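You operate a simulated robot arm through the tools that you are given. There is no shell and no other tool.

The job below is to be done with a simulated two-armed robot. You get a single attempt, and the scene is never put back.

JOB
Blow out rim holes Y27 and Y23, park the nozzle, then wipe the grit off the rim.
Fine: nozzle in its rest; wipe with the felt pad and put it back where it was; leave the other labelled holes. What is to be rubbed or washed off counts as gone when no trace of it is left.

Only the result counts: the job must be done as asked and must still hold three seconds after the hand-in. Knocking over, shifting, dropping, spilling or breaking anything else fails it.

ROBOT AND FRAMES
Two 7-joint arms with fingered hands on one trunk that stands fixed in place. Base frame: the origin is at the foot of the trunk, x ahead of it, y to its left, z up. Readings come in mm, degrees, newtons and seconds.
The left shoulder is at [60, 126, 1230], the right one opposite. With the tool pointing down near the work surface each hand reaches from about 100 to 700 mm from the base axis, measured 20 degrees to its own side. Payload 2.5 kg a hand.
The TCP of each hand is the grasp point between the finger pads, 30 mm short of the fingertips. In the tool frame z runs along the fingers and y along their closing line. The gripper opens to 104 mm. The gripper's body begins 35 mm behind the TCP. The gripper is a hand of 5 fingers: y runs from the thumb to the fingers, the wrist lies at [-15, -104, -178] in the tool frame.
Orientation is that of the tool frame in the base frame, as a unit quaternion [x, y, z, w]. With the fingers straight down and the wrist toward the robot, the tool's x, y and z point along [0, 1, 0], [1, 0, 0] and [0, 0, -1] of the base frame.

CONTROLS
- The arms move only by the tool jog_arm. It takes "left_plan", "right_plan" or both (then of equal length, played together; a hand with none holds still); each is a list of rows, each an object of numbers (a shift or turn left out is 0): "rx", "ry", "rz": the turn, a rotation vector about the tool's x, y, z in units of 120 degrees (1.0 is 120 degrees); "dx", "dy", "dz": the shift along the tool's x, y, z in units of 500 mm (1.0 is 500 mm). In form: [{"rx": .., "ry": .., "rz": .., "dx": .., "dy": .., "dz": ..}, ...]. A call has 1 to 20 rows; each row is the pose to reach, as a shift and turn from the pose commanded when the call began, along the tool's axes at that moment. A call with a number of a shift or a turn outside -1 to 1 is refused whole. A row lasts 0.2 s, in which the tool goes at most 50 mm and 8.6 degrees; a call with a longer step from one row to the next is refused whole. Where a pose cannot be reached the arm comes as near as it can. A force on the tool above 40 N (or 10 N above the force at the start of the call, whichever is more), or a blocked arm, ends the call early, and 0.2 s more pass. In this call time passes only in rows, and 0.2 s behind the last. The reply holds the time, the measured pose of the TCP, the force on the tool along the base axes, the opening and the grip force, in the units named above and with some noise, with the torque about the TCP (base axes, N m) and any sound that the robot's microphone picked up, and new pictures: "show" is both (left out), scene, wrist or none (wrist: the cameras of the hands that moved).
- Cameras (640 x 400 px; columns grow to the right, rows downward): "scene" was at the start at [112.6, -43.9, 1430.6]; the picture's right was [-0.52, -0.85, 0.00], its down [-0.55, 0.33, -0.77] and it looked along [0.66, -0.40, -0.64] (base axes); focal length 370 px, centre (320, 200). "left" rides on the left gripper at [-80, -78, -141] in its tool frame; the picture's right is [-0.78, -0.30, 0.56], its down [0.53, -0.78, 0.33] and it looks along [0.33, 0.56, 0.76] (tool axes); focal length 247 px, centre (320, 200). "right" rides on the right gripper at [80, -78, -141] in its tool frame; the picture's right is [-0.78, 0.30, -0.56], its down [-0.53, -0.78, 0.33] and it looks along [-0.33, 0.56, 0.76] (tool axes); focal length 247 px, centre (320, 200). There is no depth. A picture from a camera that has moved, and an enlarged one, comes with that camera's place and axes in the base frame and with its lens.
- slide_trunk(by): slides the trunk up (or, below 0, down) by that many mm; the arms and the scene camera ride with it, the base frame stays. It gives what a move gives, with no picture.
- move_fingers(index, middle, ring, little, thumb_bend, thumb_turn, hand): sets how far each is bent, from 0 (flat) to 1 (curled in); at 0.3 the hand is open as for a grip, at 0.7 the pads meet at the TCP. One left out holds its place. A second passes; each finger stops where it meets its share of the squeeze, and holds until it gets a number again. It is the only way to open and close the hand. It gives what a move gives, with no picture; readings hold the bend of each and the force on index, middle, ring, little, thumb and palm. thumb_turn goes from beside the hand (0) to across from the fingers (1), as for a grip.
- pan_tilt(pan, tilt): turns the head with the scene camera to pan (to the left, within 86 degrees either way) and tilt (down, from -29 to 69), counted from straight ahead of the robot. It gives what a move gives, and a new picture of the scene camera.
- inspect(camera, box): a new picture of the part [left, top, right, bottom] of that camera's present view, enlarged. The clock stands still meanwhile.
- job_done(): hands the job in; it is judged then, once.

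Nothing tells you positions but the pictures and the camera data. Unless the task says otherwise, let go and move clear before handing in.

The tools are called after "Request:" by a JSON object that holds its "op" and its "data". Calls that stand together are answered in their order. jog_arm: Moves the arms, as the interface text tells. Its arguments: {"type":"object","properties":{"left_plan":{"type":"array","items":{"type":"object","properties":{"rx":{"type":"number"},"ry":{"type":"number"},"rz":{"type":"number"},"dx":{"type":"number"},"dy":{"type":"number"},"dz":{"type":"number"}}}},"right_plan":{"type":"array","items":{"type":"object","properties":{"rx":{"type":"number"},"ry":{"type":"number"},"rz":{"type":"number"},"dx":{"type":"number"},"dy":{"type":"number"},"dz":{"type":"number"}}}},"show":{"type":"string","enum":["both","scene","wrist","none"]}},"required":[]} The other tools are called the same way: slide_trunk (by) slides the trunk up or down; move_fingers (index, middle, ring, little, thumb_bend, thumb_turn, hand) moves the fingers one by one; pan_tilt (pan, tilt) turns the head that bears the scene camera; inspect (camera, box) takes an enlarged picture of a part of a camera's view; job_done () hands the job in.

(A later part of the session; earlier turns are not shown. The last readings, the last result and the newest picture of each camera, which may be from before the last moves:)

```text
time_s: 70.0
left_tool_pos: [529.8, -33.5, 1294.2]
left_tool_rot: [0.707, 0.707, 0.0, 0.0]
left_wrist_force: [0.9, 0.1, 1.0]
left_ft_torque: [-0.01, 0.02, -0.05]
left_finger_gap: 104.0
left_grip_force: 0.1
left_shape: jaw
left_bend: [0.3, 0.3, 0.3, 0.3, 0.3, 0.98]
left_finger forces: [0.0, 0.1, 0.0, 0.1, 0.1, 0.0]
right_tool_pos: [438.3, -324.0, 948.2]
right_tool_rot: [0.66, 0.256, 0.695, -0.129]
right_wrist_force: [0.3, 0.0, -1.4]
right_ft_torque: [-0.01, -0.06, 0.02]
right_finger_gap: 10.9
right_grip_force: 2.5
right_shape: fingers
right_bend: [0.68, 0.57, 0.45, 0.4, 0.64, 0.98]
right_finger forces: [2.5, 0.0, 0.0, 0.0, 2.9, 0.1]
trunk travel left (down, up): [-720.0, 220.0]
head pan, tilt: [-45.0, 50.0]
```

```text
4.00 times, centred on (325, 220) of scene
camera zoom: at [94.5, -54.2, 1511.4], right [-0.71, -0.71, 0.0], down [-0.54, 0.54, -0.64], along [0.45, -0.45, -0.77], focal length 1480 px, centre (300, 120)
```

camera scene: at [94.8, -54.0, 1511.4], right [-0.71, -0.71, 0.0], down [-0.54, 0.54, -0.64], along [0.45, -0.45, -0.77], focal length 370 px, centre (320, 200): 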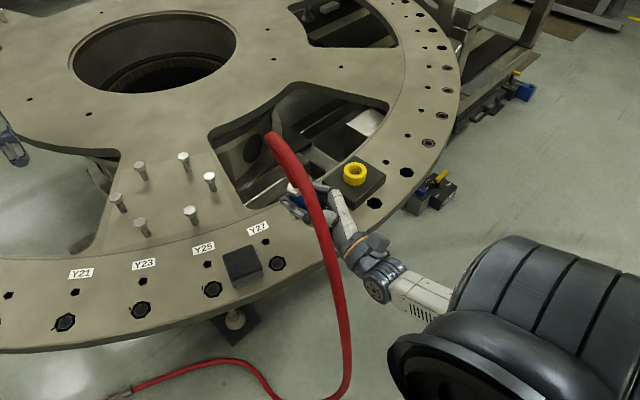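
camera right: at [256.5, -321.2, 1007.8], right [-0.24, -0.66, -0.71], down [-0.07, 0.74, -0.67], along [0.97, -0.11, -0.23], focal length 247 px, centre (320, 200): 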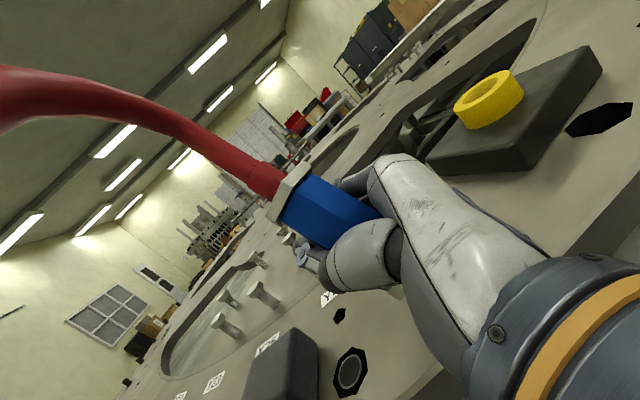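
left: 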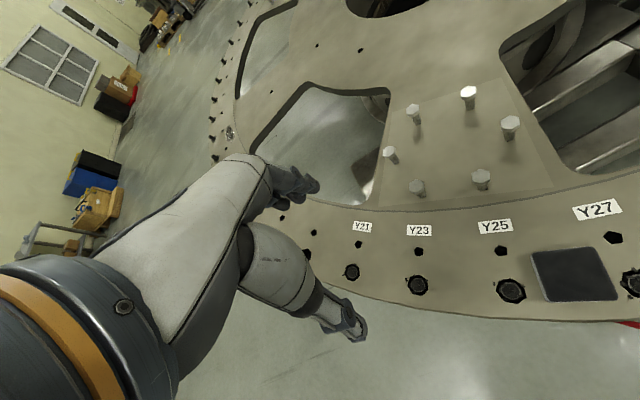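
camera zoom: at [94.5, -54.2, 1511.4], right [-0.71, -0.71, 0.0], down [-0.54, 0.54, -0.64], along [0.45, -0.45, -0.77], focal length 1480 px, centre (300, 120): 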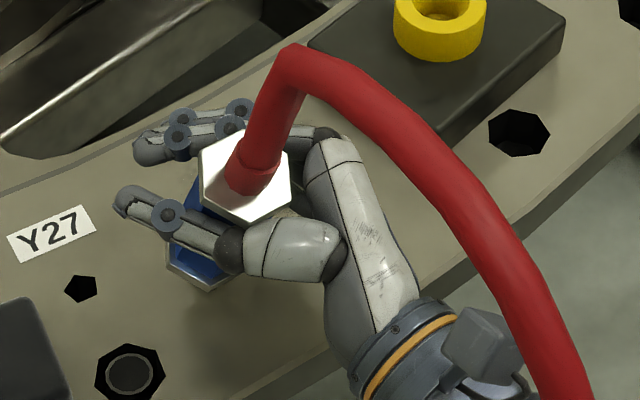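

Gravity swung the nozzle past upright; now its top leans about 17° back toward the palm with the tip on the rim. I'll move the hand forward about 29 mm so the pinch brings the top over the tip.

Request:
{"op": "jog_arm", "data": {"right_plan": [{"dx": 0.0035, "dy": -0.0024, "dz": 0.0142}, {"dx": 0.007, "dy": -0.0047, "dz": 0.0284}, {"dx": 0.0105, "dy": -0.0071, "dz": 0.0426}, {"dx": 0.014, "dy": -0.0094, "dz": 0.0568}], "show": "none"}}

Request:
{"op": "inspect", "data": {"camera": "right", "box": [230, 120, 450, 330]}}

Request:
{"op": "inspect", "data": {"camera": "scene", "box": [265, 170, 385, 270]}}

```text
time_s: 71.0
left_tool_pos: [530.6, -34.1, 1292.8]
left_tool_rot: [0.707, 0.707, 0.0, 0.0]
left_wrist_force: [0.3, 0.6, 0.0]
left_ft_torque: [0.01, 0.0, 0.02]
left_finger_gap: 103.8
left_grip_force: 0.0
left_shape: jaw
left_bend: [0.3, 0.3, 0.3, 0.3, 0.3, 0.98]
left_finger forces: [0.0, 0.1, 0.0, 0.0, 0.0, 0.0]
right_tool_pos: [459.0, -303.9, 953.3]
right_tool_rot: [0.66, 0.257, 0.694, -0.13]
right_wrist_force: [0.3, 0.2, -1.8]
right_ft_torque: [0.06, -0.04, -0.02]
right_finger_gap: 10.8
right_grip_force: 1.9
right_shape: fingers
right_bend: [0.68, 0.57, 0.45, 0.4, 0.64, 0.98]
right_finger forces: [2.0, 0.1, 0.0, 0.1, 2.3, 0.0]
trunk travel left (down, up): [-720.0, 220.0]
head pan, tilt: [-45.0, 50.0]
```

```text
1.90 times, centred on (340, 225) of right
camera zoom: at [292.2, -299.8, 1018.2], right [-0.25, -0.66, -0.71], down [-0.07, 0.74, -0.67], along [0.97, -0.11, -0.23], focal length 470 px, centre (282, 152)
```

zoom: 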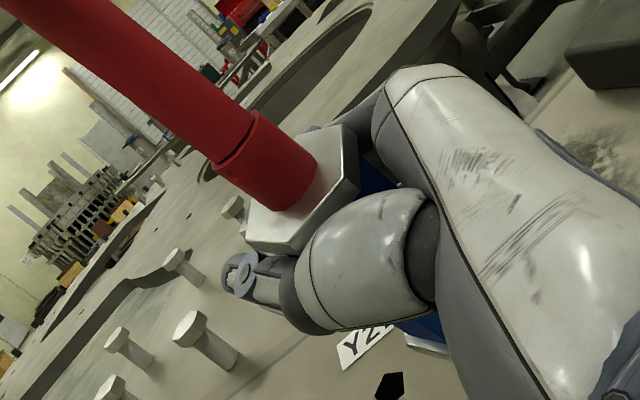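

```text
4.00 times, centred on (325, 220) of scene
camera zoom: at [94.6, -54.1, 1511.3], right [-0.71, -0.71, 0.0], down [-0.54, 0.54, -0.64], along [0.45, -0.45, -0.77], focal length 1480 px, centre (300, 120)
```

zoom: 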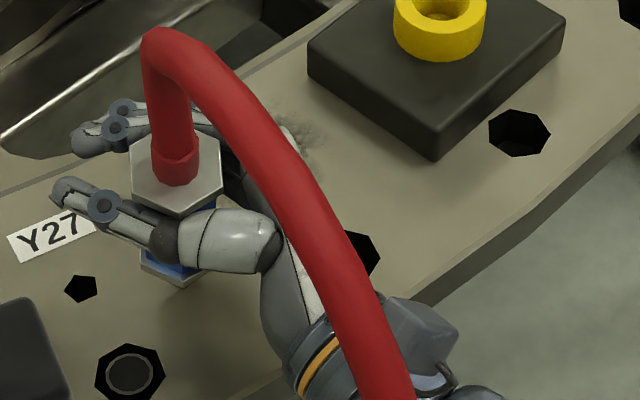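

The nozzle is upright now (within about 3°), standing on the rim and sitting close to the palm. I'll close all the fingers evenly around it here for a wrap grip.

Request:
{"op": "move_fingers", "data": {"hand": "right", "index": 0.66, "middle": 0.68, "ring": 0.68, "little": 0.68, "thumb_bend": 0.66}}

Request:
{"op": "inspect", "data": {"camera": "right", "box": [230, 120, 450, 330]}}

Request:
{"op": "inspect", "data": {"camera": "scene", "box": [265, 170, 385, 270]}}

```text
time_s: 72.0
left_tool_pos: [530.6, -33.5, 1294.1]
left_tool_rot: [0.707, 0.707, 0.0, 0.0]
left_wrist_force: [0.3, 0.3, 0.5]
left_ft_torque: [-0.04, -0.02, 0.0]
left_finger_gap: 104.0
left_grip_force: 0.1
left_shape: jaw
left_bend: [0.3, 0.3, 0.3, 0.3, 0.3, 0.98]
left_finger forces: [0.0, 0.0, 0.0, 0.0, 0.0, 0.0]
right_tool_pos: [459.8, -303.4, 952.8]
right_tool_rot: [0.66, 0.256, 0.694, -0.13]
right_wrist_force: [-0.4, -0.2, -2.2]
right_ft_torque: [0.03, -0.05, 0.04]
right_finger_gap: 12.4
right_grip_force: 3.5
right_shape: fingers
right_bend: [0.66, 0.68, 0.68, 0.67, 0.65, 0.97]
right_finger forces: [2.4, 0.0, 0.0, 1.9, 2.7, 0.1]
trunk travel left (down, up): [-720.0, 220.0]
head pan, tilt: [-45.0, 50.0]
```

```text
1.90 times, centred on (340, 225) of right
camera zoom: at [292.0, -299.9, 1018.2], right [-0.25, -0.66, -0.71], down [-0.07, 0.74, -0.67], along [0.97, -0.11, -0.23], focal length 470 px, centre (282, 152)
```

zoom: 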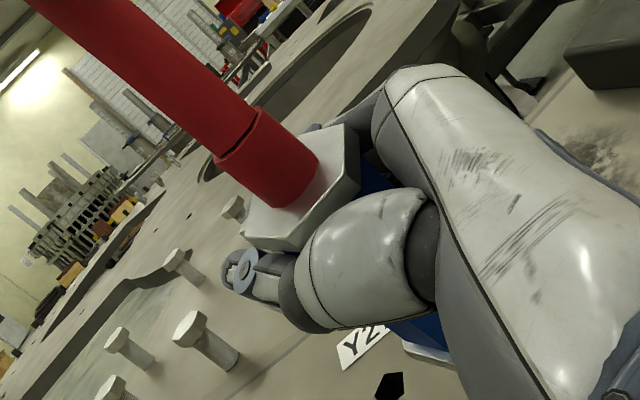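

```text
4.00 times, centred on (325, 220) of scene
camera zoom: at [94.5, -54.2, 1511.4], right [-0.71, -0.71, 0.0], down [-0.54, 0.54, -0.64], along [0.45, -0.45, -0.77], focal length 1480 px, centre (300, 120)
```

zoom: 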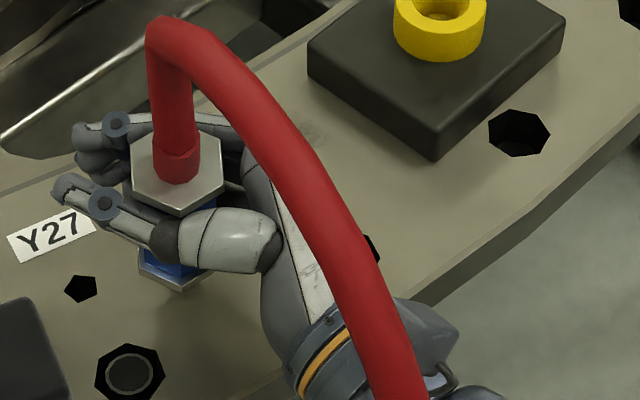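

Still upright. I'll firm up the grip a bit, evenly.

Request:
{"op": "move_fingers", "data": {"hand": "right", "index": 0.68, "middle": 0.74, "ring": 0.74, "little": 0.7, "thumb_bend": 0.7}}

Request:
{"op": "inspect", "data": {"camera": "right", "box": [230, 120, 450, 330]}}

Request:
{"op": "inspect", "data": {"camera": "scene", "box": [265, 170, 385, 270]}}

```text
time_s: 73.0
left_tool_pos: [531.8, -32.2, 1294.0]
left_tool_rot: [0.707, 0.707, 0.001, 0.0]
left_wrist_force: [-0.3, 0.4, -0.1]
left_ft_torque: [0.02, 0.01, 0.03]
left_finger_gap: 103.8
left_grip_force: 0.2
left_shape: jaw
left_bend: [0.3, 0.3, 0.3, 0.3, 0.3, 0.98]
left_finger forces: [0.1, 0.0, 0.1, 0.1, 0.0, 0.0]
right_tool_pos: [460.6, -303.0, 953.0]
right_tool_rot: [0.659, 0.257, 0.695, -0.13]
right_wrist_force: [0.8, -0.9, -2.0]
right_ft_torque: [0.02, -0.03, -0.02]
right_finger_gap: 8.6
right_grip_force: 6.2
right_shape: fingers
right_bend: [0.67, 0.74, 0.74, 0.69, 0.68, 0.97]
right_finger forces: [4.0, 0.1, 0.0, 2.8, 5.6, 0.0]
trunk travel left (down, up): [-720.0, 220.0]
head pan, tilt: [-45.0, 50.0]
```

```text
1.90 times, centred on (340, 225) of right
camera zoom: at [292.0, -299.9, 1018.1], right [-0.25, -0.66, -0.71], down [-0.07, 0.74, -0.67], along [0.97, -0.11, -0.23], focal length 470 px, centre (282, 152)
```

zoom: 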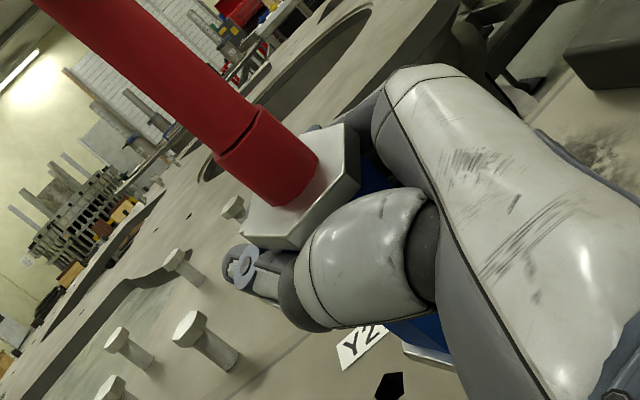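

```text
4.00 times, centred on (325, 220) of scene
camera zoom: at [94.5, -54.2, 1511.3], right [-0.71, -0.71, 0.0], down [-0.54, 0.54, -0.64], along [0.45, -0.45, -0.77], focal length 1480 px, centre (300, 120)
```

zoom: 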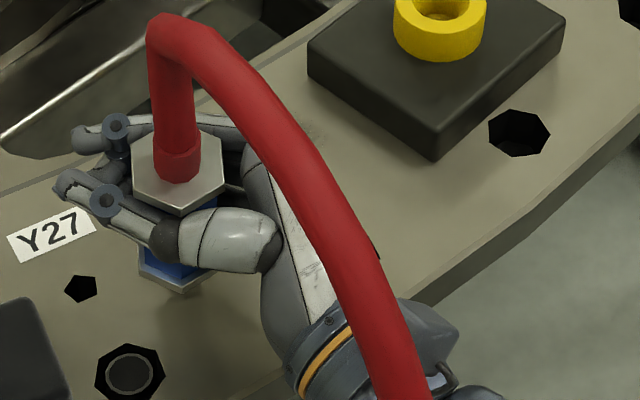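

Good, still vertical at 6 N. One more small increment to reach a carrying grip similar to my first one.

Request:
{"op": "move_fingers", "data": {"hand": "right", "index": 0.69, "little": 0.72, "thumb_bend": 0.73}}

Request:
{"op": "inspect", "data": {"camera": "right", "box": [230, 120, 450, 330]}}

Request:
{"op": "inspect", "data": {"camera": "scene", "box": [265, 170, 385, 270]}}

```text
time_s: 74.0
left_tool_pos: [530.3, -33.8, 1292.9]
left_tool_rot: [0.707, 0.707, 0.0, 0.0]
left_wrist_force: [-0.7, 0.1, 0.0]
left_ft_torque: [-0.01, 0.01, 0.03]
left_finger_gap: 103.4
left_grip_force: 0.0
left_shape: jaw
left_bend: [0.3, 0.3, 0.3, 0.3, 0.3, 0.98]
left_finger forces: [0.0, 0.0, 0.0, 0.0, 0.0, 0.1]
right_tool_pos: [459.6, -303.3, 952.6]
right_tool_rot: [0.66, 0.256, 0.694, -0.129]
right_wrist_force: [-0.3, 0.5, -2.7]
right_ft_torque: [0.01, -0.09, 0.02]
right_finger_gap: 5.6
right_grip_force: 9.0
right_shape: fingers
right_bend: [0.67, 0.74, 0.74, 0.72, 0.71, 0.96]
right_finger forces: [6.0, 0.1, 0.1, 4.1, 9.2, 0.1]
trunk travel left (down, up): [-720.0, 220.0]
head pan, tilt: [-45.0, 50.0]
```

```text
1.90 times, centred on (340, 225) of right
camera zoom: at [292.0, -299.9, 1018.1], right [-0.25, -0.66, -0.71], down [-0.07, 0.74, -0.67], along [0.97, -0.11, -0.23], focal length 470 px, centre (282, 152)
```

zoom: 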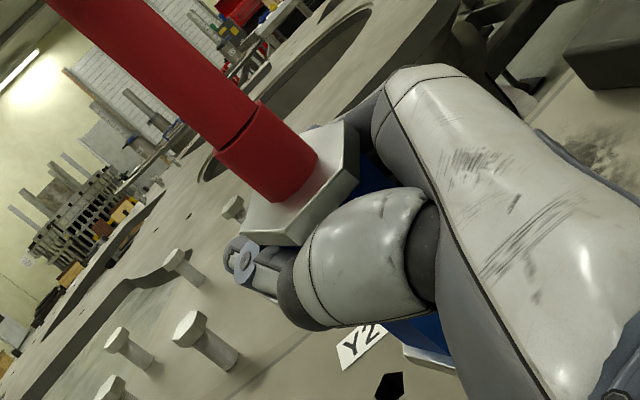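

```text
4.00 times, centred on (325, 220) of scene
camera zoom: at [94.6, -54.2, 1511.3], right [-0.71, -0.71, 0.0], down [-0.54, 0.54, -0.64], along [0.45, -0.45, -0.77], focal length 1480 px, centre (300, 120)
```

zoom: 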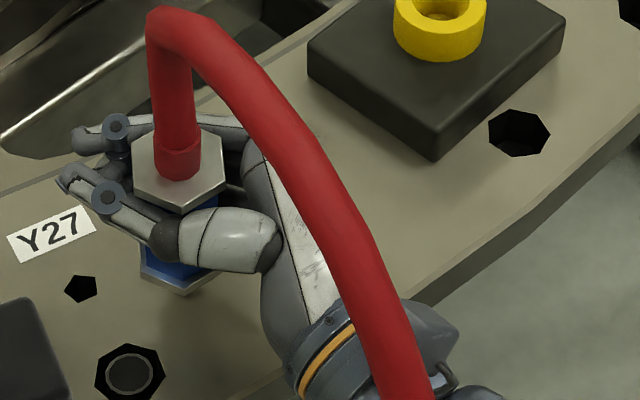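

The grip is 9 N, the nozzle is vertical and its weight is now carried by the hand. I'll lift slowly and check it stays put.

Request:
{"op": "jog_arm", "data": {"right_plan": [{"dx": 0.015, "dy": 0.0028}, {"dx": 0.04, "dy": 0.0075}, {"dx": 0.065, "dy": 0.0122}, {"dx": 0.09, "dy": 0.0168}, {"dx": 0.11, "dy": 0.0206}], "show": "both"}}

Request:
{"op": "inspect", "data": {"camera": "right", "box": [230, 120, 450, 330]}}

Request:
{"op": "inspect", "data": {"camera": "scene", "box": [245, 140, 365, 240]}}

```text
time_s: 75.2
left_tool_pos: [529.6, -33.2, 1293.9]
left_tool_rot: [0.707, 0.707, 0.0, 0.001]
left_wrist_force: [-0.1, 0.2, 0.5]
left_ft_torque: [-0.01, -0.02, 0.03]
left_finger_gap: 103.5
left_grip_force: 0.1
left_shape: jaw
left_bend: [0.3, 0.3, 0.3, 0.3, 0.3, 0.98]
left_finger forces: [0.1, 0.0, 0.1, 0.0, 0.0, 0.0]
right_tool_pos: [460.9, -305.3, 1009.5]
right_tool_rot: [0.66, 0.256, 0.694, -0.13]
right_wrist_force: [-0.4, 0.0, -2.5]
right_ft_torque: [0.03, -0.04, -0.02]
right_finger_gap: 5.4
right_grip_force: 9.9
right_shape: fingers
right_bend: [0.67, 0.74, 0.74, 0.72, 0.71, 0.96]
right_finger forces: [6.1, 0.0, 0.0, 4.0, 9.2, 0.0]
trunk travel left (down, up): [-720.0, 220.0]
head pan, tilt: [-45.0, 50.0]
camera scene: at [94.5, -54.2, 1511.3], right [-0.71, -0.71, 0.0], down [-0.54, 0.54, -0.64], along [0.45, -0.45, -0.77], focal length 370 px, centre (320, 200)
camera right: at [293.0, -300.3, 1073.9], right [-0.25, -0.66, -0.71], down [-0.07, 0.74, -0.67], along [0.97, -0.11, -0.23], focal length 247 px, centre (320, 200)
```

scene: 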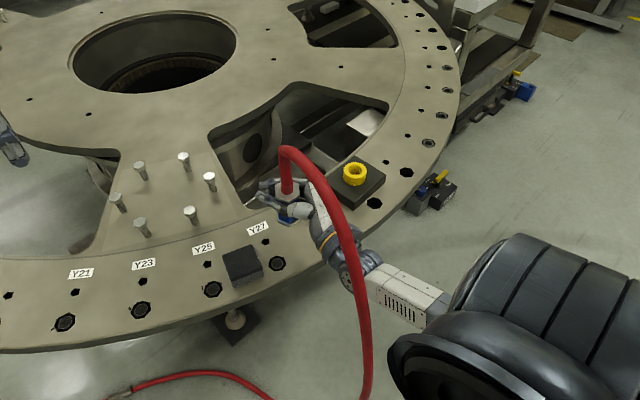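
right: 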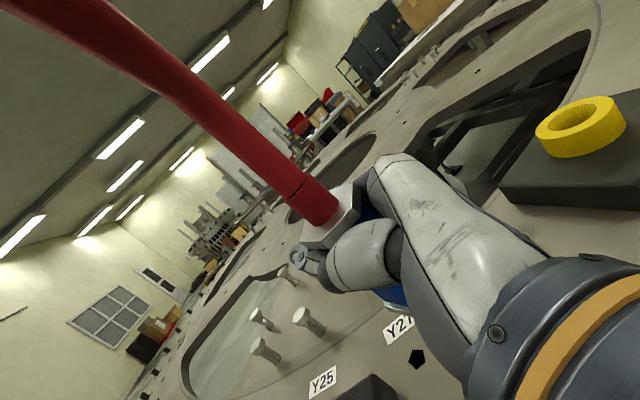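

```text
1.90 times, centred on (340, 225) of right
camera zoom: at [293.0, -300.3, 1073.9], right [-0.25, -0.66, -0.71], down [-0.07, 0.74, -0.67], along [0.97, -0.11, -0.23], focal length 470 px, centre (282, 152)
```

zoom: 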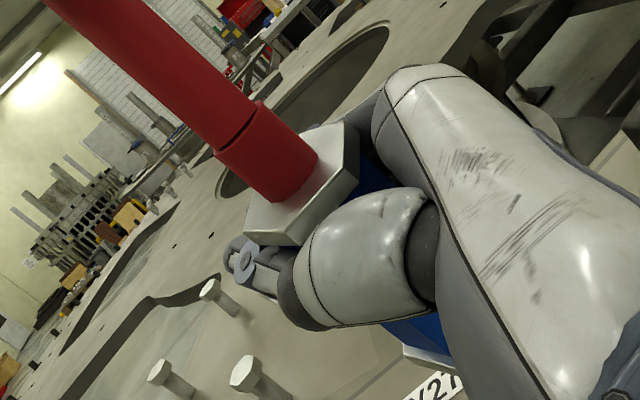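

```text
4.00 times, centred on (305, 190) of scene
camera zoom: at [94.5, -54.2, 1511.3], right [-0.71, -0.71, 0.0], down [-0.54, 0.54, -0.64], along [0.45, -0.45, -0.77], focal length 1480 px, centre (380, 240)
```

zoom: 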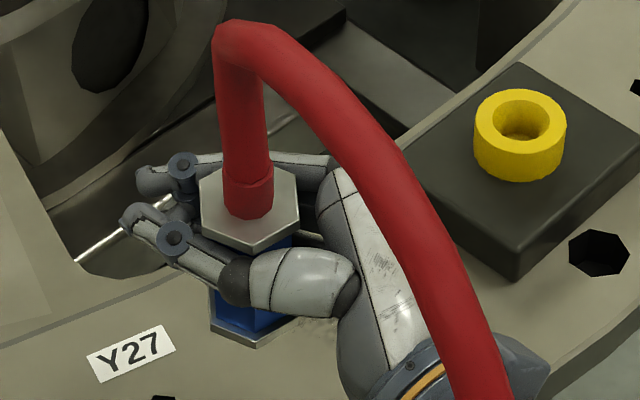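

The nozzle stays firm and vertical in the grip. Now I carry it, a bit raised, over to Y23 at about (522,-22), yawing the hand 28° to the left so the arm stays comfortable.

Request:
{"op": "jog_arm", "data": {"right_plan": [{"dx": 0.0303, "dy": -0.0293, "dz": 0.0381, "rx": 0.0191, "ry": 0.0036}, {"dx": 0.0605, "dy": -0.0586, "dz": 0.0761, "rx": 0.0382, "ry": 0.0072}, {"dx": 0.079, "dy": -0.0901, "dz": 0.1142, "rx": 0.0573, "ry": 0.0109}, {"dx": 0.0856, "dy": -0.1238, "dz": 0.1523, "rx": 0.0764, "ry": 0.0145}, {"dx": 0.0923, "dy": -0.1576, "dz": 0.1903, "rx": 0.0955, "ry": 0.0181}, {"dx": 0.0989, "dy": -0.1913, "dz": 0.2284, "rx": 0.1147, "ry": 0.0217}, {"dx": 0.1056, "dy": -0.225, "dz": 0.2665, "rx": 0.1338, "ry": 0.0253}, {"dx": 0.1122, "dy": -0.2588, "dz": 0.3045, "rx": 0.1529, "ry": 0.0289}, {"dx": 0.1189, "dy": -0.2925, "dz": 0.3426, "rx": 0.172, "ry": 0.0326}, {"dx": 0.1078, "dy": -0.3296, "dz": 0.3807, "rx": 0.1911, "ry": 0.0362}, {"dx": 0.0938, "dy": -0.3672, "dz": 0.4187, "rx": 0.2102, "ry": 0.0398}, {"dx": 0.0798, "dy": -0.4048, "dz": 0.4568, "rx": 0.2293, "ry": 0.0434}], "show": "both"}}

```text
time_s: 77.8
left_tool_pos: [531.1, -32.8, 1293.4]
left_tool_rot: [0.707, 0.707, 0.0, 0.0]
left_wrist_force: [-0.1, -0.3, -0.5]
left_ft_torque: [-0.03, -0.02, -0.05]
left_finger_gap: 103.7
left_grip_force: 0.0
left_shape: jaw
left_bend: [0.3, 0.3, 0.3, 0.3, 0.3, 0.98]
left_finger forces: [0.0, 0.1, 0.0, 0.1, 0.0, 0.0]
right_tool_pos: [544.6, -10.0, 1007.7]
right_tool_rot: [0.577, 0.408, 0.642, -0.296]
right_wrist_force: [0.8, 0.5, -3.2]
right_ft_torque: [0.06, -0.01, 0.03]
right_finger_gap: 5.4
right_grip_force: 9.0
right_shape: fingers
right_bend: [0.67, 0.74, 0.74, 0.72, 0.71, 0.96]
right_finger forces: [6.0, 0.0, 0.0, 3.9, 8.9, 0.0]
trunk travel left (down, up): [-720.0, 220.0]
head pan, tilt: [-45.0, 50.0]
camera scene: at [95.0, -53.8, 1511.3], right [-0.71, -0.71, 0.0], down [-0.54, 0.54, -0.64], along [0.45, -0.45, -0.77], focal length 370 px, centre (320, 200)
camera right: at [396.2, -85.2, 1073.5], right [0.09, -0.7, -0.71], down [-0.41, 0.62, -0.67], along [0.91, 0.35, -0.23], focal length 247 px, centre (320, 200)
```

scene: 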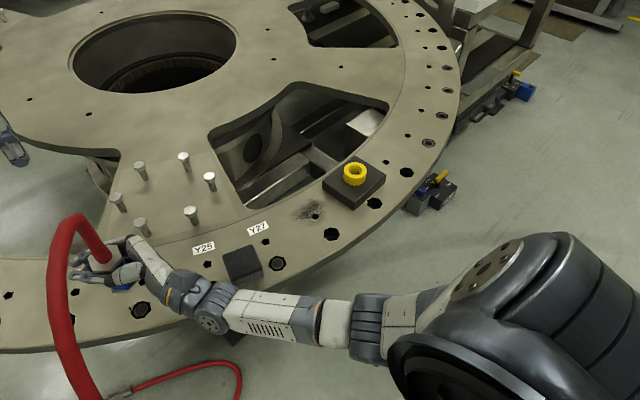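
right: 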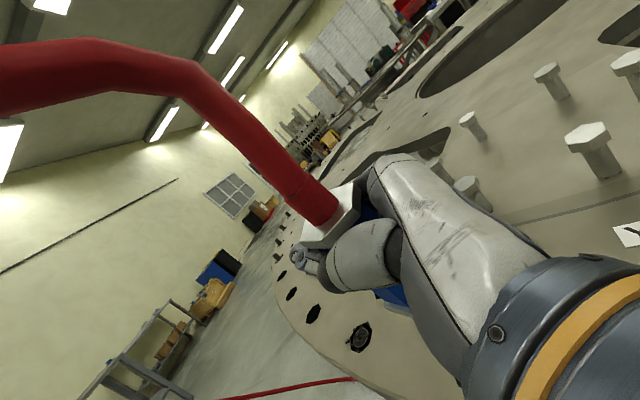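

The nozzle reached the Y23 area with the grip unchanged. I'll turn the head to look at it squarely.

Request:
{"op": "pan_tilt", "data": {"pan": -8, "tilt": 52}}

Request:
{"op": "inspect", "data": {"camera": "scene", "box": [240, 100, 400, 260]}}

Request:
{"op": "inspect", "data": {"camera": "left", "box": [300, 160, 560, 340]}}

```text
time_s: 78.8
left_tool_pos: [530.7, -33.7, 1293.9]
left_tool_rot: [0.707, 0.707, 0.0, 0.0]
left_wrist_force: [0.8, -0.4, 0.3]
left_ft_torque: [-0.01, -0.03, 0.01]
left_finger_gap: 103.7
left_grip_force: 0.0
left_shape: jaw
left_bend: [0.3, 0.3, 0.3, 0.3, 0.3, 0.98]
left_finger forces: [0.0, 0.1, 0.0, 0.0, 0.0, 0.0]
right_tool_pos: [545.5, -10.5, 1008.0]
right_tool_rot: [0.578, 0.407, 0.643, -0.295]
right_wrist_force: [-0.1, -0.5, -2.4]
right_ft_torque: [0.03, -0.02, 0.01]
right_finger_gap: 5.6
right_grip_force: 9.9
right_shape: fingers
right_bend: [0.67, 0.74, 0.74, 0.72, 0.71, 0.96]
right_finger forces: [6.0, 0.0, 0.0, 3.9, 8.8, 0.1]
trunk travel left (down, up): [-720.0, 220.0]
head pan, tilt: [-8.0, 52.0]
camera scene: at [114.5, -10.2, 1508.7], right [-0.14, -0.99, 0.0], down [-0.78, 0.11, -0.62], along [0.61, -0.09, -0.79], focal length 370 px, centre (320, 200)
```

scene: 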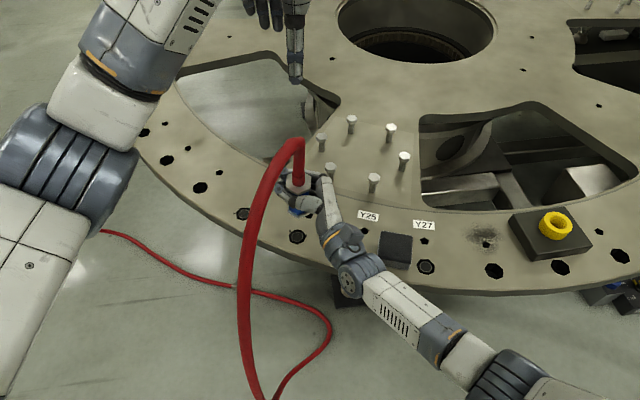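

```text
2.50 times, centred on (320, 180) of scene
camera zoom: at [114.5, -10.2, 1508.7], right [-0.14, -0.99, 0.0], down [-0.78, 0.11, -0.62], along [0.61, -0.09, -0.79], focal length 925 px, centre (320, 250)
```

zoom: 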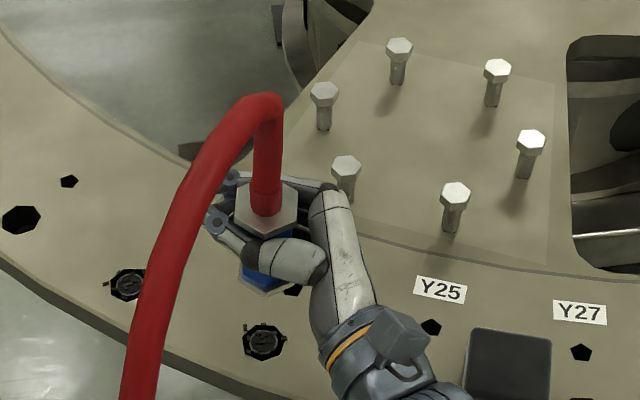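

```text
2.22 times, centred on (430, 250) of left
camera zoom: at [453.6, -114.2, 1435.4], right [-0.3, -0.78, -0.56], down [-0.78, 0.53, -0.33], along [0.56, 0.33, -0.76], focal length 549 px, centre (76, 89)
```

zoom: 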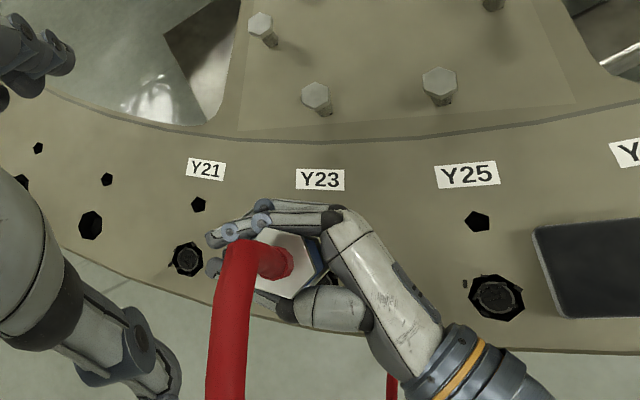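

I locate Y23 at (522,-22) and the nozzle's lower end at about (524,-28). I'll shift by that few millimetres and lower until the tip is about 12 mm above the hole.

Request:
{"op": "jog_arm", "data": {"right_plan": [{"dx": -0.0178, "dy": -0.0052, "dz": 0.0028}, {"dx": -0.0355, "dy": -0.0105, "dz": 0.0056}, {"dx": -0.0533, "dy": -0.0157, "dz": 0.0084}, {"dx": -0.071, "dy": -0.021, "dz": 0.0084}, {"dx": -0.0888, "dy": -0.0262, "dz": 0.0084}], "show": "none"}}

Request:
{"op": "inspect", "data": {"camera": "scene", "box": [260, 170, 340, 260]}}

Request:
{"op": "inspect", "data": {"camera": "left", "box": [360, 200, 480, 320]}}

```text
time_s: 80.0
left_tool_pos: [530.5, -34.2, 1293.7]
left_tool_rot: [0.708, 0.707, 0.0, 0.0]
left_wrist_force: [-1.0, 0.1, 0.5]
left_ft_torque: [0.01, -0.01, -0.05]
left_finger_gap: 103.7
left_grip_force: 0.1
left_shape: jaw
left_bend: [0.3, 0.3, 0.3, 0.3, 0.3, 0.98]
left_finger forces: [0.1, 0.0, 0.0, 0.1, 0.0, 0.0]
right_tool_pos: [542.5, -4.1, 965.4]
right_tool_rot: [0.578, 0.407, 0.643, -0.295]
right_wrist_force: [-0.2, 0.8, -3.3]
right_ft_torque: [0.03, -0.07, -0.01]
right_finger_gap: 5.1
right_grip_force: 9.4
right_shape: fingers
right_bend: [0.67, 0.74, 0.74, 0.72, 0.71, 0.96]
right_finger forces: [6.1, 0.1, 0.0, 3.8, 8.8, 0.0]
trunk travel left (down, up): [-720.0, 220.0]
head pan, tilt: [-8.0, 52.0]
```

```text
4.44 times, centred on (300, 215) of scene
camera zoom: at [114.7, -10.0, 1508.7], right [-0.14, -0.99, 0.0], down [-0.78, 0.11, -0.62], along [0.61, -0.09, -0.79], focal length 1644 px, centre (409, 133)
```

zoom: 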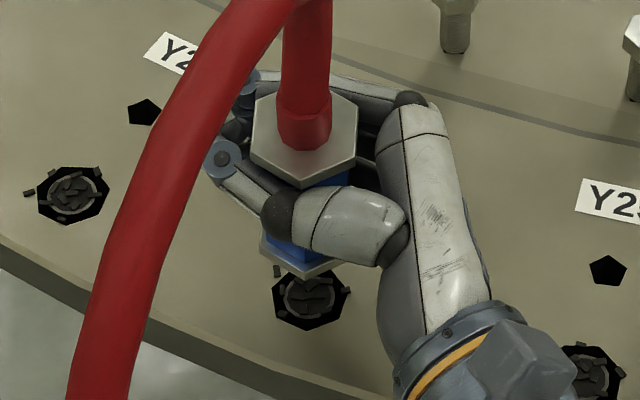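

```text
3.33 times, centred on (420, 260) of left
camera zoom: at [453.8, -114.0, 1435.3], right [-0.3, -0.78, -0.56], down [-0.78, 0.53, -0.33], along [0.56, 0.33, -0.76], focal length 823 px, centre (-13, 0)
```

zoom: 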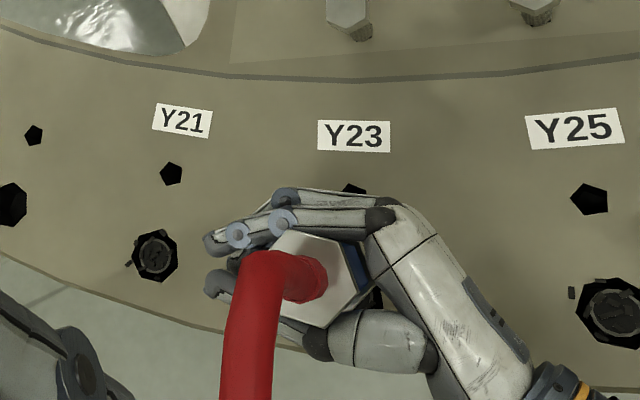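

The nozzle is over Y23 but perhaps 4 mm too far out; I'll correct that and lower the tip to just at the rim surface, then check.

Request:
{"op": "jog_arm", "data": {"right_plan": [{"dx": -0.0112, "dy": -0.0056, "dz": -0.002}, {"dx": -0.0224, "dy": -0.0112, "dz": -0.004}, {"dx": -0.0284, "dy": -0.0123, "dz": -0.004}, {"dx": -0.0324, "dy": -0.0131, "dz": -0.004}], "show": "none"}}

Request:
{"op": "inspect", "data": {"camera": "scene", "box": [260, 170, 340, 260]}}

```text
time_s: 81.0
left_tool_pos: [529.8, -34.5, 1295.2]
left_tool_rot: [0.707, 0.707, 0.001, 0.0]
left_wrist_force: [-0.6, 0.3, -0.2]
left_ft_torque: [-0.01, 0.03, 0.0]
left_finger_gap: 103.6
left_grip_force: 0.0
left_shape: jaw
left_bend: [0.3, 0.3, 0.3, 0.3, 0.3, 0.98]
left_finger forces: [0.1, 0.1, 0.0, 0.0, 0.0, 0.0]
right_tool_pos: [539.2, -3.0, 950.7]
right_tool_rot: [0.576, 0.408, 0.645, -0.294]
right_wrist_force: [-0.1, -1.1, 7.3]
right_ft_torque: [-0.2, -0.06, 0.0]
right_finger_gap: 4.2
right_grip_force: 7.2
right_shape: fingers
right_bend: [0.67, 0.74, 0.74, 0.72, 0.72, 0.96]
right_finger forces: [3.9, 0.1, 0.1, 4.3, 7.3, 0.0]
trunk travel left (down, up): [-720.0, 220.0]
head pan, tilt: [-8.0, 52.0]
```

```text
4.44 times, centred on (300, 215) of scene
camera zoom: at [113.5, -10.1, 1509.0], right [-0.14, -0.99, 0.0], down [-0.78, 0.11, -0.62], along [0.61, -0.09, -0.79], focal length 1644 px, centre (409, 133)
```

zoom: 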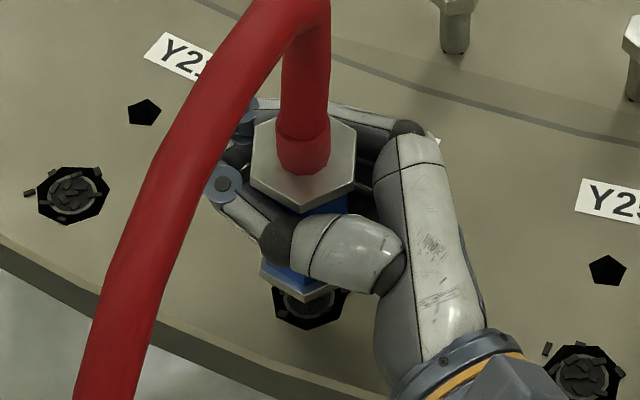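

The tip made light contact (about 10 N) near the rim surface, so it may be on the edge rather than in the hole. I'll check the nozzle's exact position from the wrist and left cameras.

Request:
{"op": "inspect", "data": {"camera": "right", "box": [250, 150, 450, 330]}}

Request:
{"op": "inspect", "data": {"camera": "left", "box": [370, 220, 450, 300]}}

Request:
{"op": "inspect", "data": {"camera": "scene", "box": [280, 190, 330, 250]}}

```text
2.22 times, centred on (350, 240) of right
camera zoom: at [389.3, -78.0, 1014.8], right [0.1, -0.7, -0.71], down [-0.4, 0.62, -0.67], along [0.91, 0.35, -0.22], focal length 549 px, centre (253, 111)
```

zoom: 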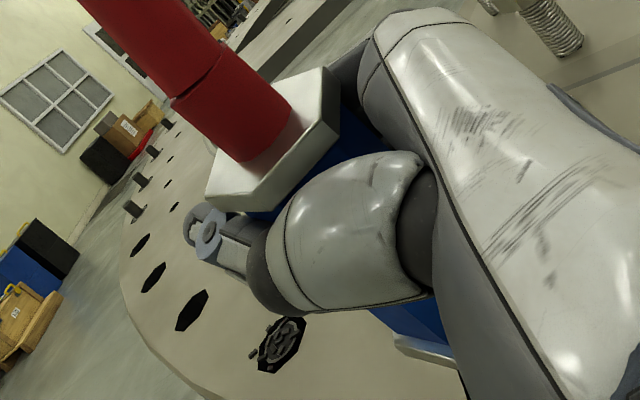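

```text
5.00 times, centred on (410, 260) of left
camera zoom: at [452.6, -114.1, 1436.0], right [-0.3, -0.78, -0.56], down [-0.78, 0.53, -0.33], along [0.56, 0.33, -0.76], focal length 1235 px, centre (-130, -100)
```

zoom: 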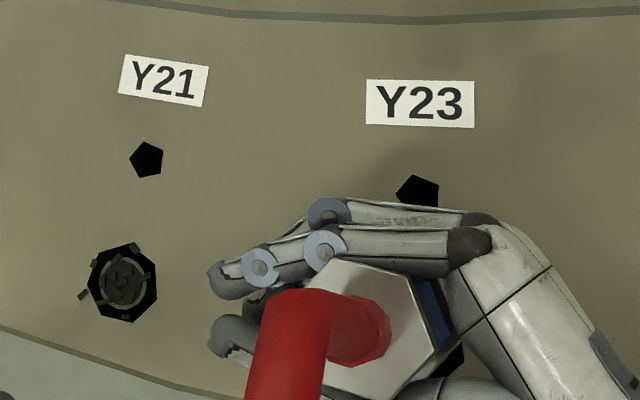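

```text
6.67 times, centred on (305, 220) of scene
camera zoom: at [113.5, -10.1, 1509.0], right [-0.14, -0.99, 0.0], down [-0.78, 0.11, -0.62], along [0.61, -0.09, -0.79], focal length 2466 px, centre (420, 67)
```

zoom: 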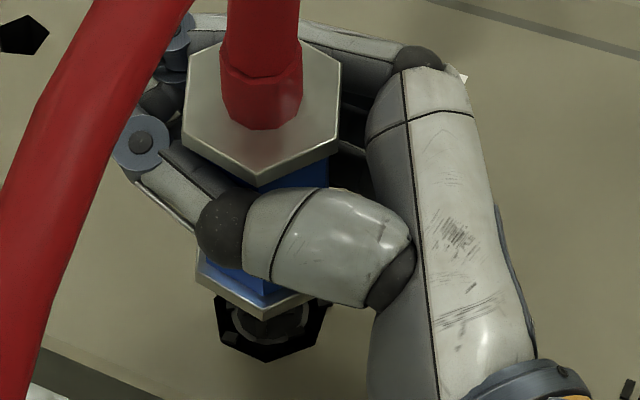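

The visible part of Y23 already looks emptier. I'll lift the nozzle and check the hole.

Request:
{"op": "jog_arm", "data": {"right_plan": [{"dx": 0.03, "dy": 0.0056}, {"dx": 0.07, "dy": 0.013}, {"dx": 0.1, "dy": 0.0185}], "show": "none"}}

Request:
{"op": "inspect", "data": {"camera": "scene", "box": [260, 190, 340, 260]}}

Request:
{"op": "inspect", "data": {"camera": "right", "box": [250, 150, 450, 330]}}

```text
time_s: 81.8
left_tool_pos: [531.2, -33.1, 1294.0]
left_tool_rot: [0.707, 0.707, 0.0, 0.001]
left_wrist_force: [0.4, 0.1, -0.6]
left_ft_torque: [-0.04, -0.02, 0.02]
left_finger_gap: 103.8
left_grip_force: 0.1
left_shape: jaw
left_bend: [0.3, 0.3, 0.3, 0.3, 0.3, 0.98]
left_finger forces: [0.1, 0.0, 0.0, 0.0, 0.0, 0.1]
right_tool_pos: [538.4, -3.7, 999.2]
right_tool_rot: [0.578, 0.407, 0.643, -0.294]
right_wrist_force: [0.5, 0.0, -1.9]
right_ft_torque: [0.03, -0.04, 0.03]
right_finger_gap: 4.3
right_grip_force: 9.5
right_shape: fingers
right_bend: [0.67, 0.74, 0.74, 0.72, 0.72, 0.96]
right_finger forces: [6.6, 0.1, 0.0, 3.3, 7.9, 0.0]
trunk travel left (down, up): [-720.0, 220.0]
head pan, tilt: [-8.0, 52.0]
```

```text
5.71 times, centred on (300, 225) of scene
camera zoom: at [114.4, -10.2, 1508.7], right [-0.14, -0.99, 0.0], down [-0.78, 0.11, -0.62], along [0.61, -0.09, -0.79], focal length 2114 px, centre (434, 57)
```

zoom: 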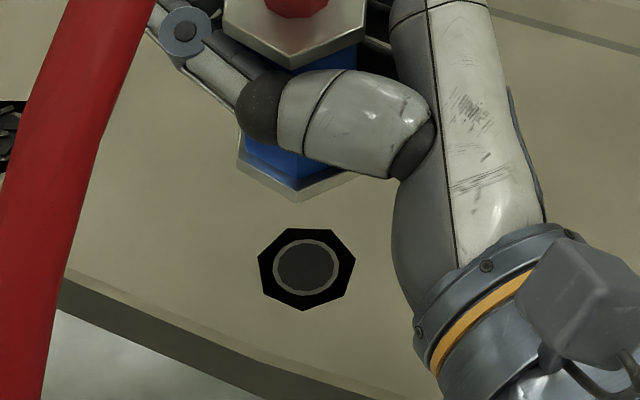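

```text
2.22 times, centred on (350, 240) of right
camera zoom: at [389.3, -79.1, 1063.6], right [0.09, -0.7, -0.71], down [-0.41, 0.62, -0.67], along [0.91, 0.35, -0.23], focal length 549 px, centre (253, 111)
```

zoom: 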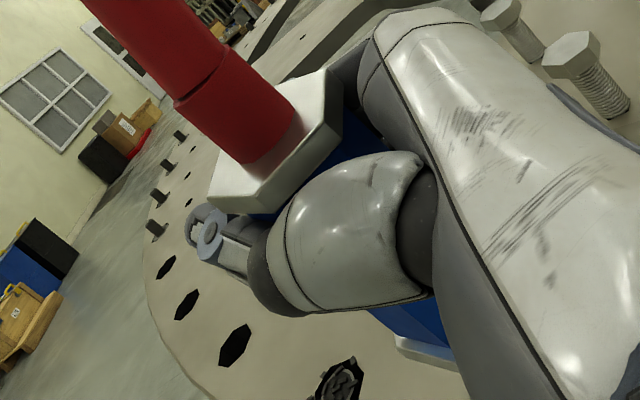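

Y23 is completely clear too. Now I take the nozzle back toward its rest: first reverse the path to the right while raising it and yawing the hand back.

Request:
{"op": "jog_arm", "data": {"right_plan": [{"dx": 0.03, "dy": 0.012, "dz": -0.03, "rx": -0.0115, "ry": -0.0021}, {"dx": 0.05, "dy": 0.027, "dz": -0.075, "rx": -0.0287, "ry": -0.0053}, {"dx": 0.06, "dy": 0.045, "dz": -0.13, "rx": -0.0497, "ry": -0.0092}, {"dx": 0.065, "dy": 0.062, "dz": -0.185, "rx": -0.0708, "ry": -0.0131}, {"dx": 0.07, "dy": 0.079, "dz": -0.24, "rx": -0.0918, "ry": -0.017}, {"dx": 0.074, "dy": 0.096, "dz": -0.295, "rx": -0.1129, "ry": -0.0209}, {"dx": 0.077, "dy": 0.113, "dz": -0.35, "rx": -0.1339, "ry": -0.0248}, {"dx": 0.08, "dy": 0.13, "dz": -0.405, "rx": -0.155, "ry": -0.0288}, {"dx": 0.083, "dy": 0.147, "dz": -0.46, "rx": -0.176, "ry": -0.0327}, {"dx": 0.085, "dy": 0.163, "dz": -0.512, "rx": -0.196, "ry": -0.0364}, {"dx": 0.087, "dy": 0.177, "dz": -0.558, "rx": -0.214, "ry": -0.0397}, {"dx": 0.0892, "dy": 0.1888, "dz": -0.5986, "rx": -0.2295, "ry": -0.0426}], "show": "none"}}

Request:
{"op": "pan_tilt", "data": {"pan": -45, "tilt": 50}}

```text
time_s: 84.4
left_tool_pos: [530.0, -33.7, 1293.2]
left_tool_rot: [0.706, 0.708, 0.0, 0.0]
left_wrist_force: [-0.9, -0.9, -0.1]
left_ft_torque: [-0.01, 0.0, -0.01]
left_finger_gap: 103.8
left_grip_force: 0.0
left_shape: jaw
left_bend: [0.3, 0.3, 0.3, 0.3, 0.3, 0.98]
left_finger forces: [0.1, 0.1, 0.0, 0.0, 0.0, 0.0]
right_tool_pos: [462.2, -306.1, 1061.4]
right_tool_rot: [0.659, 0.256, 0.695, -0.131]
right_wrist_force: [-0.1, 0.5, -2.7]
right_ft_torque: [0.02, -0.07, 0.0]
right_finger_gap: 3.9
right_grip_force: 8.8
right_shape: fingers
right_bend: [0.67, 0.74, 0.74, 0.72, 0.72, 0.96]
right_finger forces: [6.3, 0.0, 0.0, 3.2, 7.5, 0.0]
trunk travel left (down, up): [-720.0, 220.0]
head pan, tilt: [-8.0, 52.0]
```

```text
time_s: 85.4
left_tool_pos: [531.2, -33.5, 1294.1]
left_tool_rot: [0.707, 0.707, 0.0, 0.0]
left_wrist_force: [0.0, -0.3, -0.7]
left_ft_torque: [-0.04, 0.01, 0.0]
left_finger_gap: 103.7
left_grip_force: 0.0
left_shape: jaw
left_bend: [0.3, 0.3, 0.3, 0.3, 0.3, 0.98]
left_finger forces: [0.1, 0.1, 0.0, 0.0, 0.0, 0.1]
right_tool_pos: [463.3, -305.6, 1061.0]
right_tool_rot: [0.659, 0.256, 0.695, -0.131]
right_wrist_force: [0.6, -1.2, -2.9]
right_ft_torque: [0.04, -0.06, -0.02]
right_finger_gap: 4.2
right_grip_force: 8.3
right_shape: fingers
right_bend: [0.67, 0.74, 0.74, 0.72, 0.72, 0.96]
right_finger forces: [6.4, 0.0, 0.0, 3.2, 7.5, 0.0]
trunk travel left (down, up): [-720.0, 220.0]
head pan, tilt: [-45.0, 50.0]
camera scene: at [94.6, -54.1, 1511.3], right [-0.71, -0.71, 0.0], down [-0.54, 0.54, -0.64], along [0.45, -0.45, -0.77], focal length 370 px, centre (320, 200)
```

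scene: 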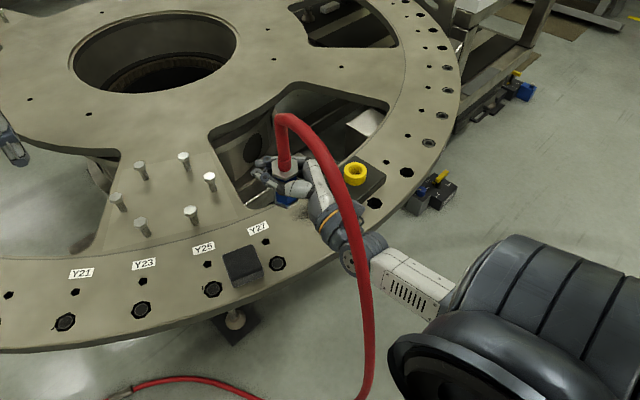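

Both holes are done and the grip is steady at 8–9 N. I'll lower the trunk 50 mm so the arm isn't stretched at the rest, with the tip staying above the rim.

Request:
{"op": "slide_trunk", "data": {"by": -50}}

```text
time_s: 86.4
left_tool_pos: [529.4, -34.5, 1244.2]
left_tool_rot: [0.708, 0.707, 0.0, 0.0]
left_wrist_force: [1.2, -1.2, -0.2]
left_ft_torque: [0.02, 0.0, 0.03]
left_finger_gap: 103.5
left_grip_force: 0.0
left_shape: jaw
left_bend: [0.3, 0.3, 0.3, 0.3, 0.3, 0.98]
left_finger forces: [0.1, 0.0, 0.1, 0.0, 0.0, 0.0]
right_tool_pos: [463.3, -305.0, 1011.2]
right_tool_rot: [0.659, 0.256, 0.695, -0.13]
right_wrist_force: [-0.4, -1.2, -2.9]
right_ft_torque: [0.02, -0.1, -0.05]
right_finger_gap: 4.0
right_grip_force: 8.2
right_shape: fingers
right_bend: [0.67, 0.74, 0.74, 0.72, 0.72, 0.96]
right_finger forces: [6.3, 0.0, 0.0, 3.2, 7.5, 0.0]
trunk travel left (down, up): [-670.0, 270.0]
head pan, tilt: [-45.0, 50.0]
```

Now I move the nozzle over to hover above the cup of the rest, yawing the hand back a bit, at a height where the tip clears the cup by about 30 mm.

Request:
{"op": "jog_arm", "data": {"right_plan": [{"dx": 0.02, "dy": 0.034, "dz": -0.02, "rx": -0.018, "ry": -0.0034}, {"dx": 0.025, "dy": 0.072, "dz": -0.0407, "rx": -0.036, "ry": -0.0068}, {"dx": 0.022, "dy": 0.11, "dz": -0.0651, "rx": -0.0541, "ry": -0.0102}, {"dx": 0.016, "dy": 0.15, "dz": -0.0895, "rx": -0.0721, "ry": -0.0136}, {"dx": 0.01, "dy": 0.19, "dz": -0.1139, "rx": -0.0901, "ry": -0.017}, {"dx": 0.003, "dy": 0.23, "dz": -0.1383, "rx": -0.1081, "ry": -0.0205}, {"dx": -0.004, "dy": 0.27, "dz": -0.1627, "rx": -0.1261, "ry": -0.0239}, {"dx": -0.01, "dy": 0.308, "dz": -0.1952, "rx": -0.1442, "ry": -0.0273}, {"dx": -0.017, "dy": 0.345, "dz": -0.2196, "rx": -0.1622, "ry": -0.0307}, {"dx": -0.0232, "dy": 0.381, "dz": -0.244, "rx": -0.1802, "ry": -0.0341}], "show": "none"}}

Request:
{"op": "pan_tilt", "data": {"pan": -55, "tilt": 48}}

Request:
{"op": "inspect", "data": {"camera": "scene", "box": [260, 80, 400, 220]}}

Request:
{"op": "inspect", "data": {"camera": "right", "box": [250, 150, 450, 330]}}

```text
time_s: 88.6
left_tool_pos: [530.2, -34.2, 1244.2]
left_tool_rot: [0.708, 0.707, 0.0, 0.0]
left_wrist_force: [-0.8, -0.3, -1.0]
left_ft_torque: [-0.01, 0.01, 0.0]
left_finger_gap: 103.5
left_grip_force: 0.1
left_shape: jaw
left_bend: [0.3, 0.3, 0.3, 0.3, 0.3, 0.98]
left_finger forces: [0.0, 0.0, 0.0, 0.0, 0.1, 0.0]
right_tool_pos: [457.0, -528.9, 1032.9]
right_tool_rot: [0.696, 0.125, 0.707, 0.004]
right_wrist_force: [0.2, 0.1, -3.2]
right_ft_torque: [0.04, -0.12, 0.01]
right_finger_gap: 4.1
right_grip_force: 8.6
right_shape: fingers
right_bend: [0.67, 0.74, 0.74, 0.72, 0.72, 0.96]
right_finger forces: [6.2, 0.0, 0.1, 3.1, 7.4, 0.0]
trunk travel left (down, up): [-670.0, 270.0]
head pan, tilt: [-45.0, 50.0]
```

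```text
time_s: 89.3
left_tool_pos: [530.8, -33.6, 1243.2]
left_tool_rot: [0.707, 0.707, 0.0, 0.0]
left_wrist_force: [0.3, -0.5, -0.2]
left_ft_torque: [0.01, 0.0, 0.03]
left_finger_gap: 103.9
left_grip_force: 0.1
left_shape: jaw
left_bend: [0.3, 0.3, 0.3, 0.3, 0.3, 0.98]
left_finger forces: [0.1, 0.0, 0.1, 0.1, 0.1, 0.0]
right_tool_pos: [458.8, -528.8, 1034.0]
right_tool_rot: [0.696, 0.125, 0.707, 0.004]
right_wrist_force: [-0.2, 0.1, -2.8]
right_ft_torque: [0.02, -0.03, -0.02]
right_finger_gap: 4.0
right_grip_force: 9.1
right_shape: fingers
right_bend: [0.67, 0.74, 0.74, 0.72, 0.72, 0.96]
right_finger forces: [6.1, 0.0, 0.1, 3.1, 7.4, 0.0]
trunk travel left (down, up): [-670.0, 270.0]
head pan, tilt: [-55.0, 48.0]
camera scene: at [85.4, -64.4, 1464.0], right [-0.82, -0.57, 0.0], down [-0.43, 0.61, -0.67], along [0.38, -0.55, -0.74], focal length 370 px, centre (320, 200)
```

scene: 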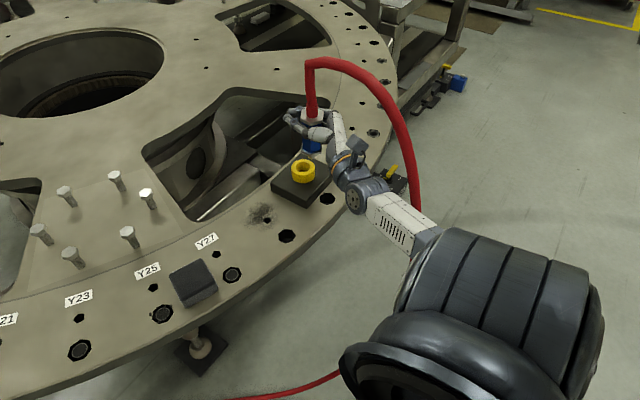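

```text
2.86 times, centred on (330, 150) of scene
camera zoom: at [85.4, -64.4, 1464.0], right [-0.82, -0.57, 0.0], down [-0.43, 0.61, -0.67], along [0.38, -0.55, -0.74], focal length 1057 px, centre (291, 343)
```

zoom: 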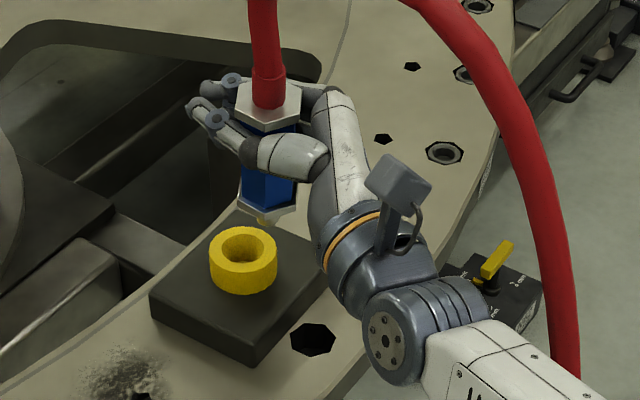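

```text
2.22 times, centred on (350, 240) of right
camera zoom: at [303.6, -462.8, 1099.2], right [-0.48, -0.52, -0.71], down [0.21, 0.71, -0.67], along [0.85, -0.47, -0.23], focal length 549 px, centre (253, 111)
```

zoom: 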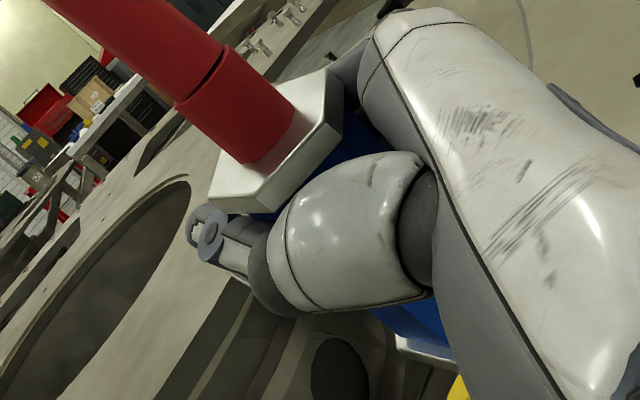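

Looking carefully, the cup now measures at about (458,-532), roughly 24 mm from where it was, so my arm must have nudged the rest during the earlier back-out. I'll measure it precisely before parking, and afterwards push it back to its original spot.

Request:
{"op": "inspect", "data": {"camera": "scene", "box": [260, 130, 350, 220]}}

Request:
{"op": "inspect", "data": {"camera": "scene", "box": [220, 130, 380, 250]}}

```text
4.44 times, centred on (305, 175) of scene
camera zoom: at [85.4, -64.4, 1464.0], right [-0.82, -0.57, 0.0], down [-0.43, 0.61, -0.67], along [0.38, -0.55, -0.74], focal length 1644 px, centre (387, 311)
```

zoom: 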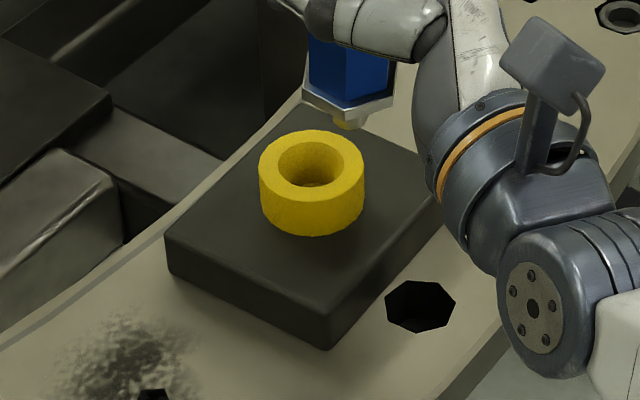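

```text
3.33 times, centred on (300, 190) of scene
camera zoom: at [85.4, -64.4, 1464.0], right [-0.82, -0.57, 0.0], down [-0.43, 0.61, -0.67], along [0.38, -0.55, -0.74], focal length 1233 px, centre (387, 233)
```

zoom: 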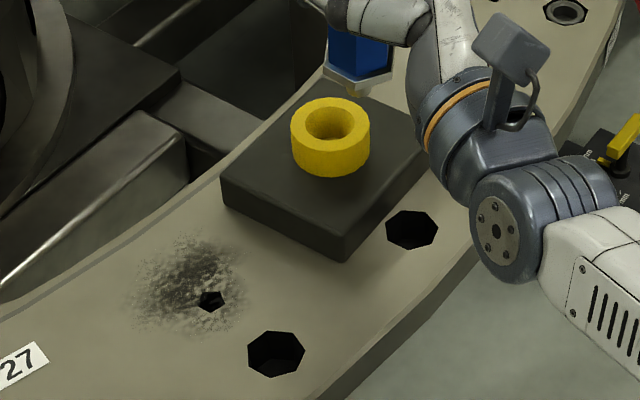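

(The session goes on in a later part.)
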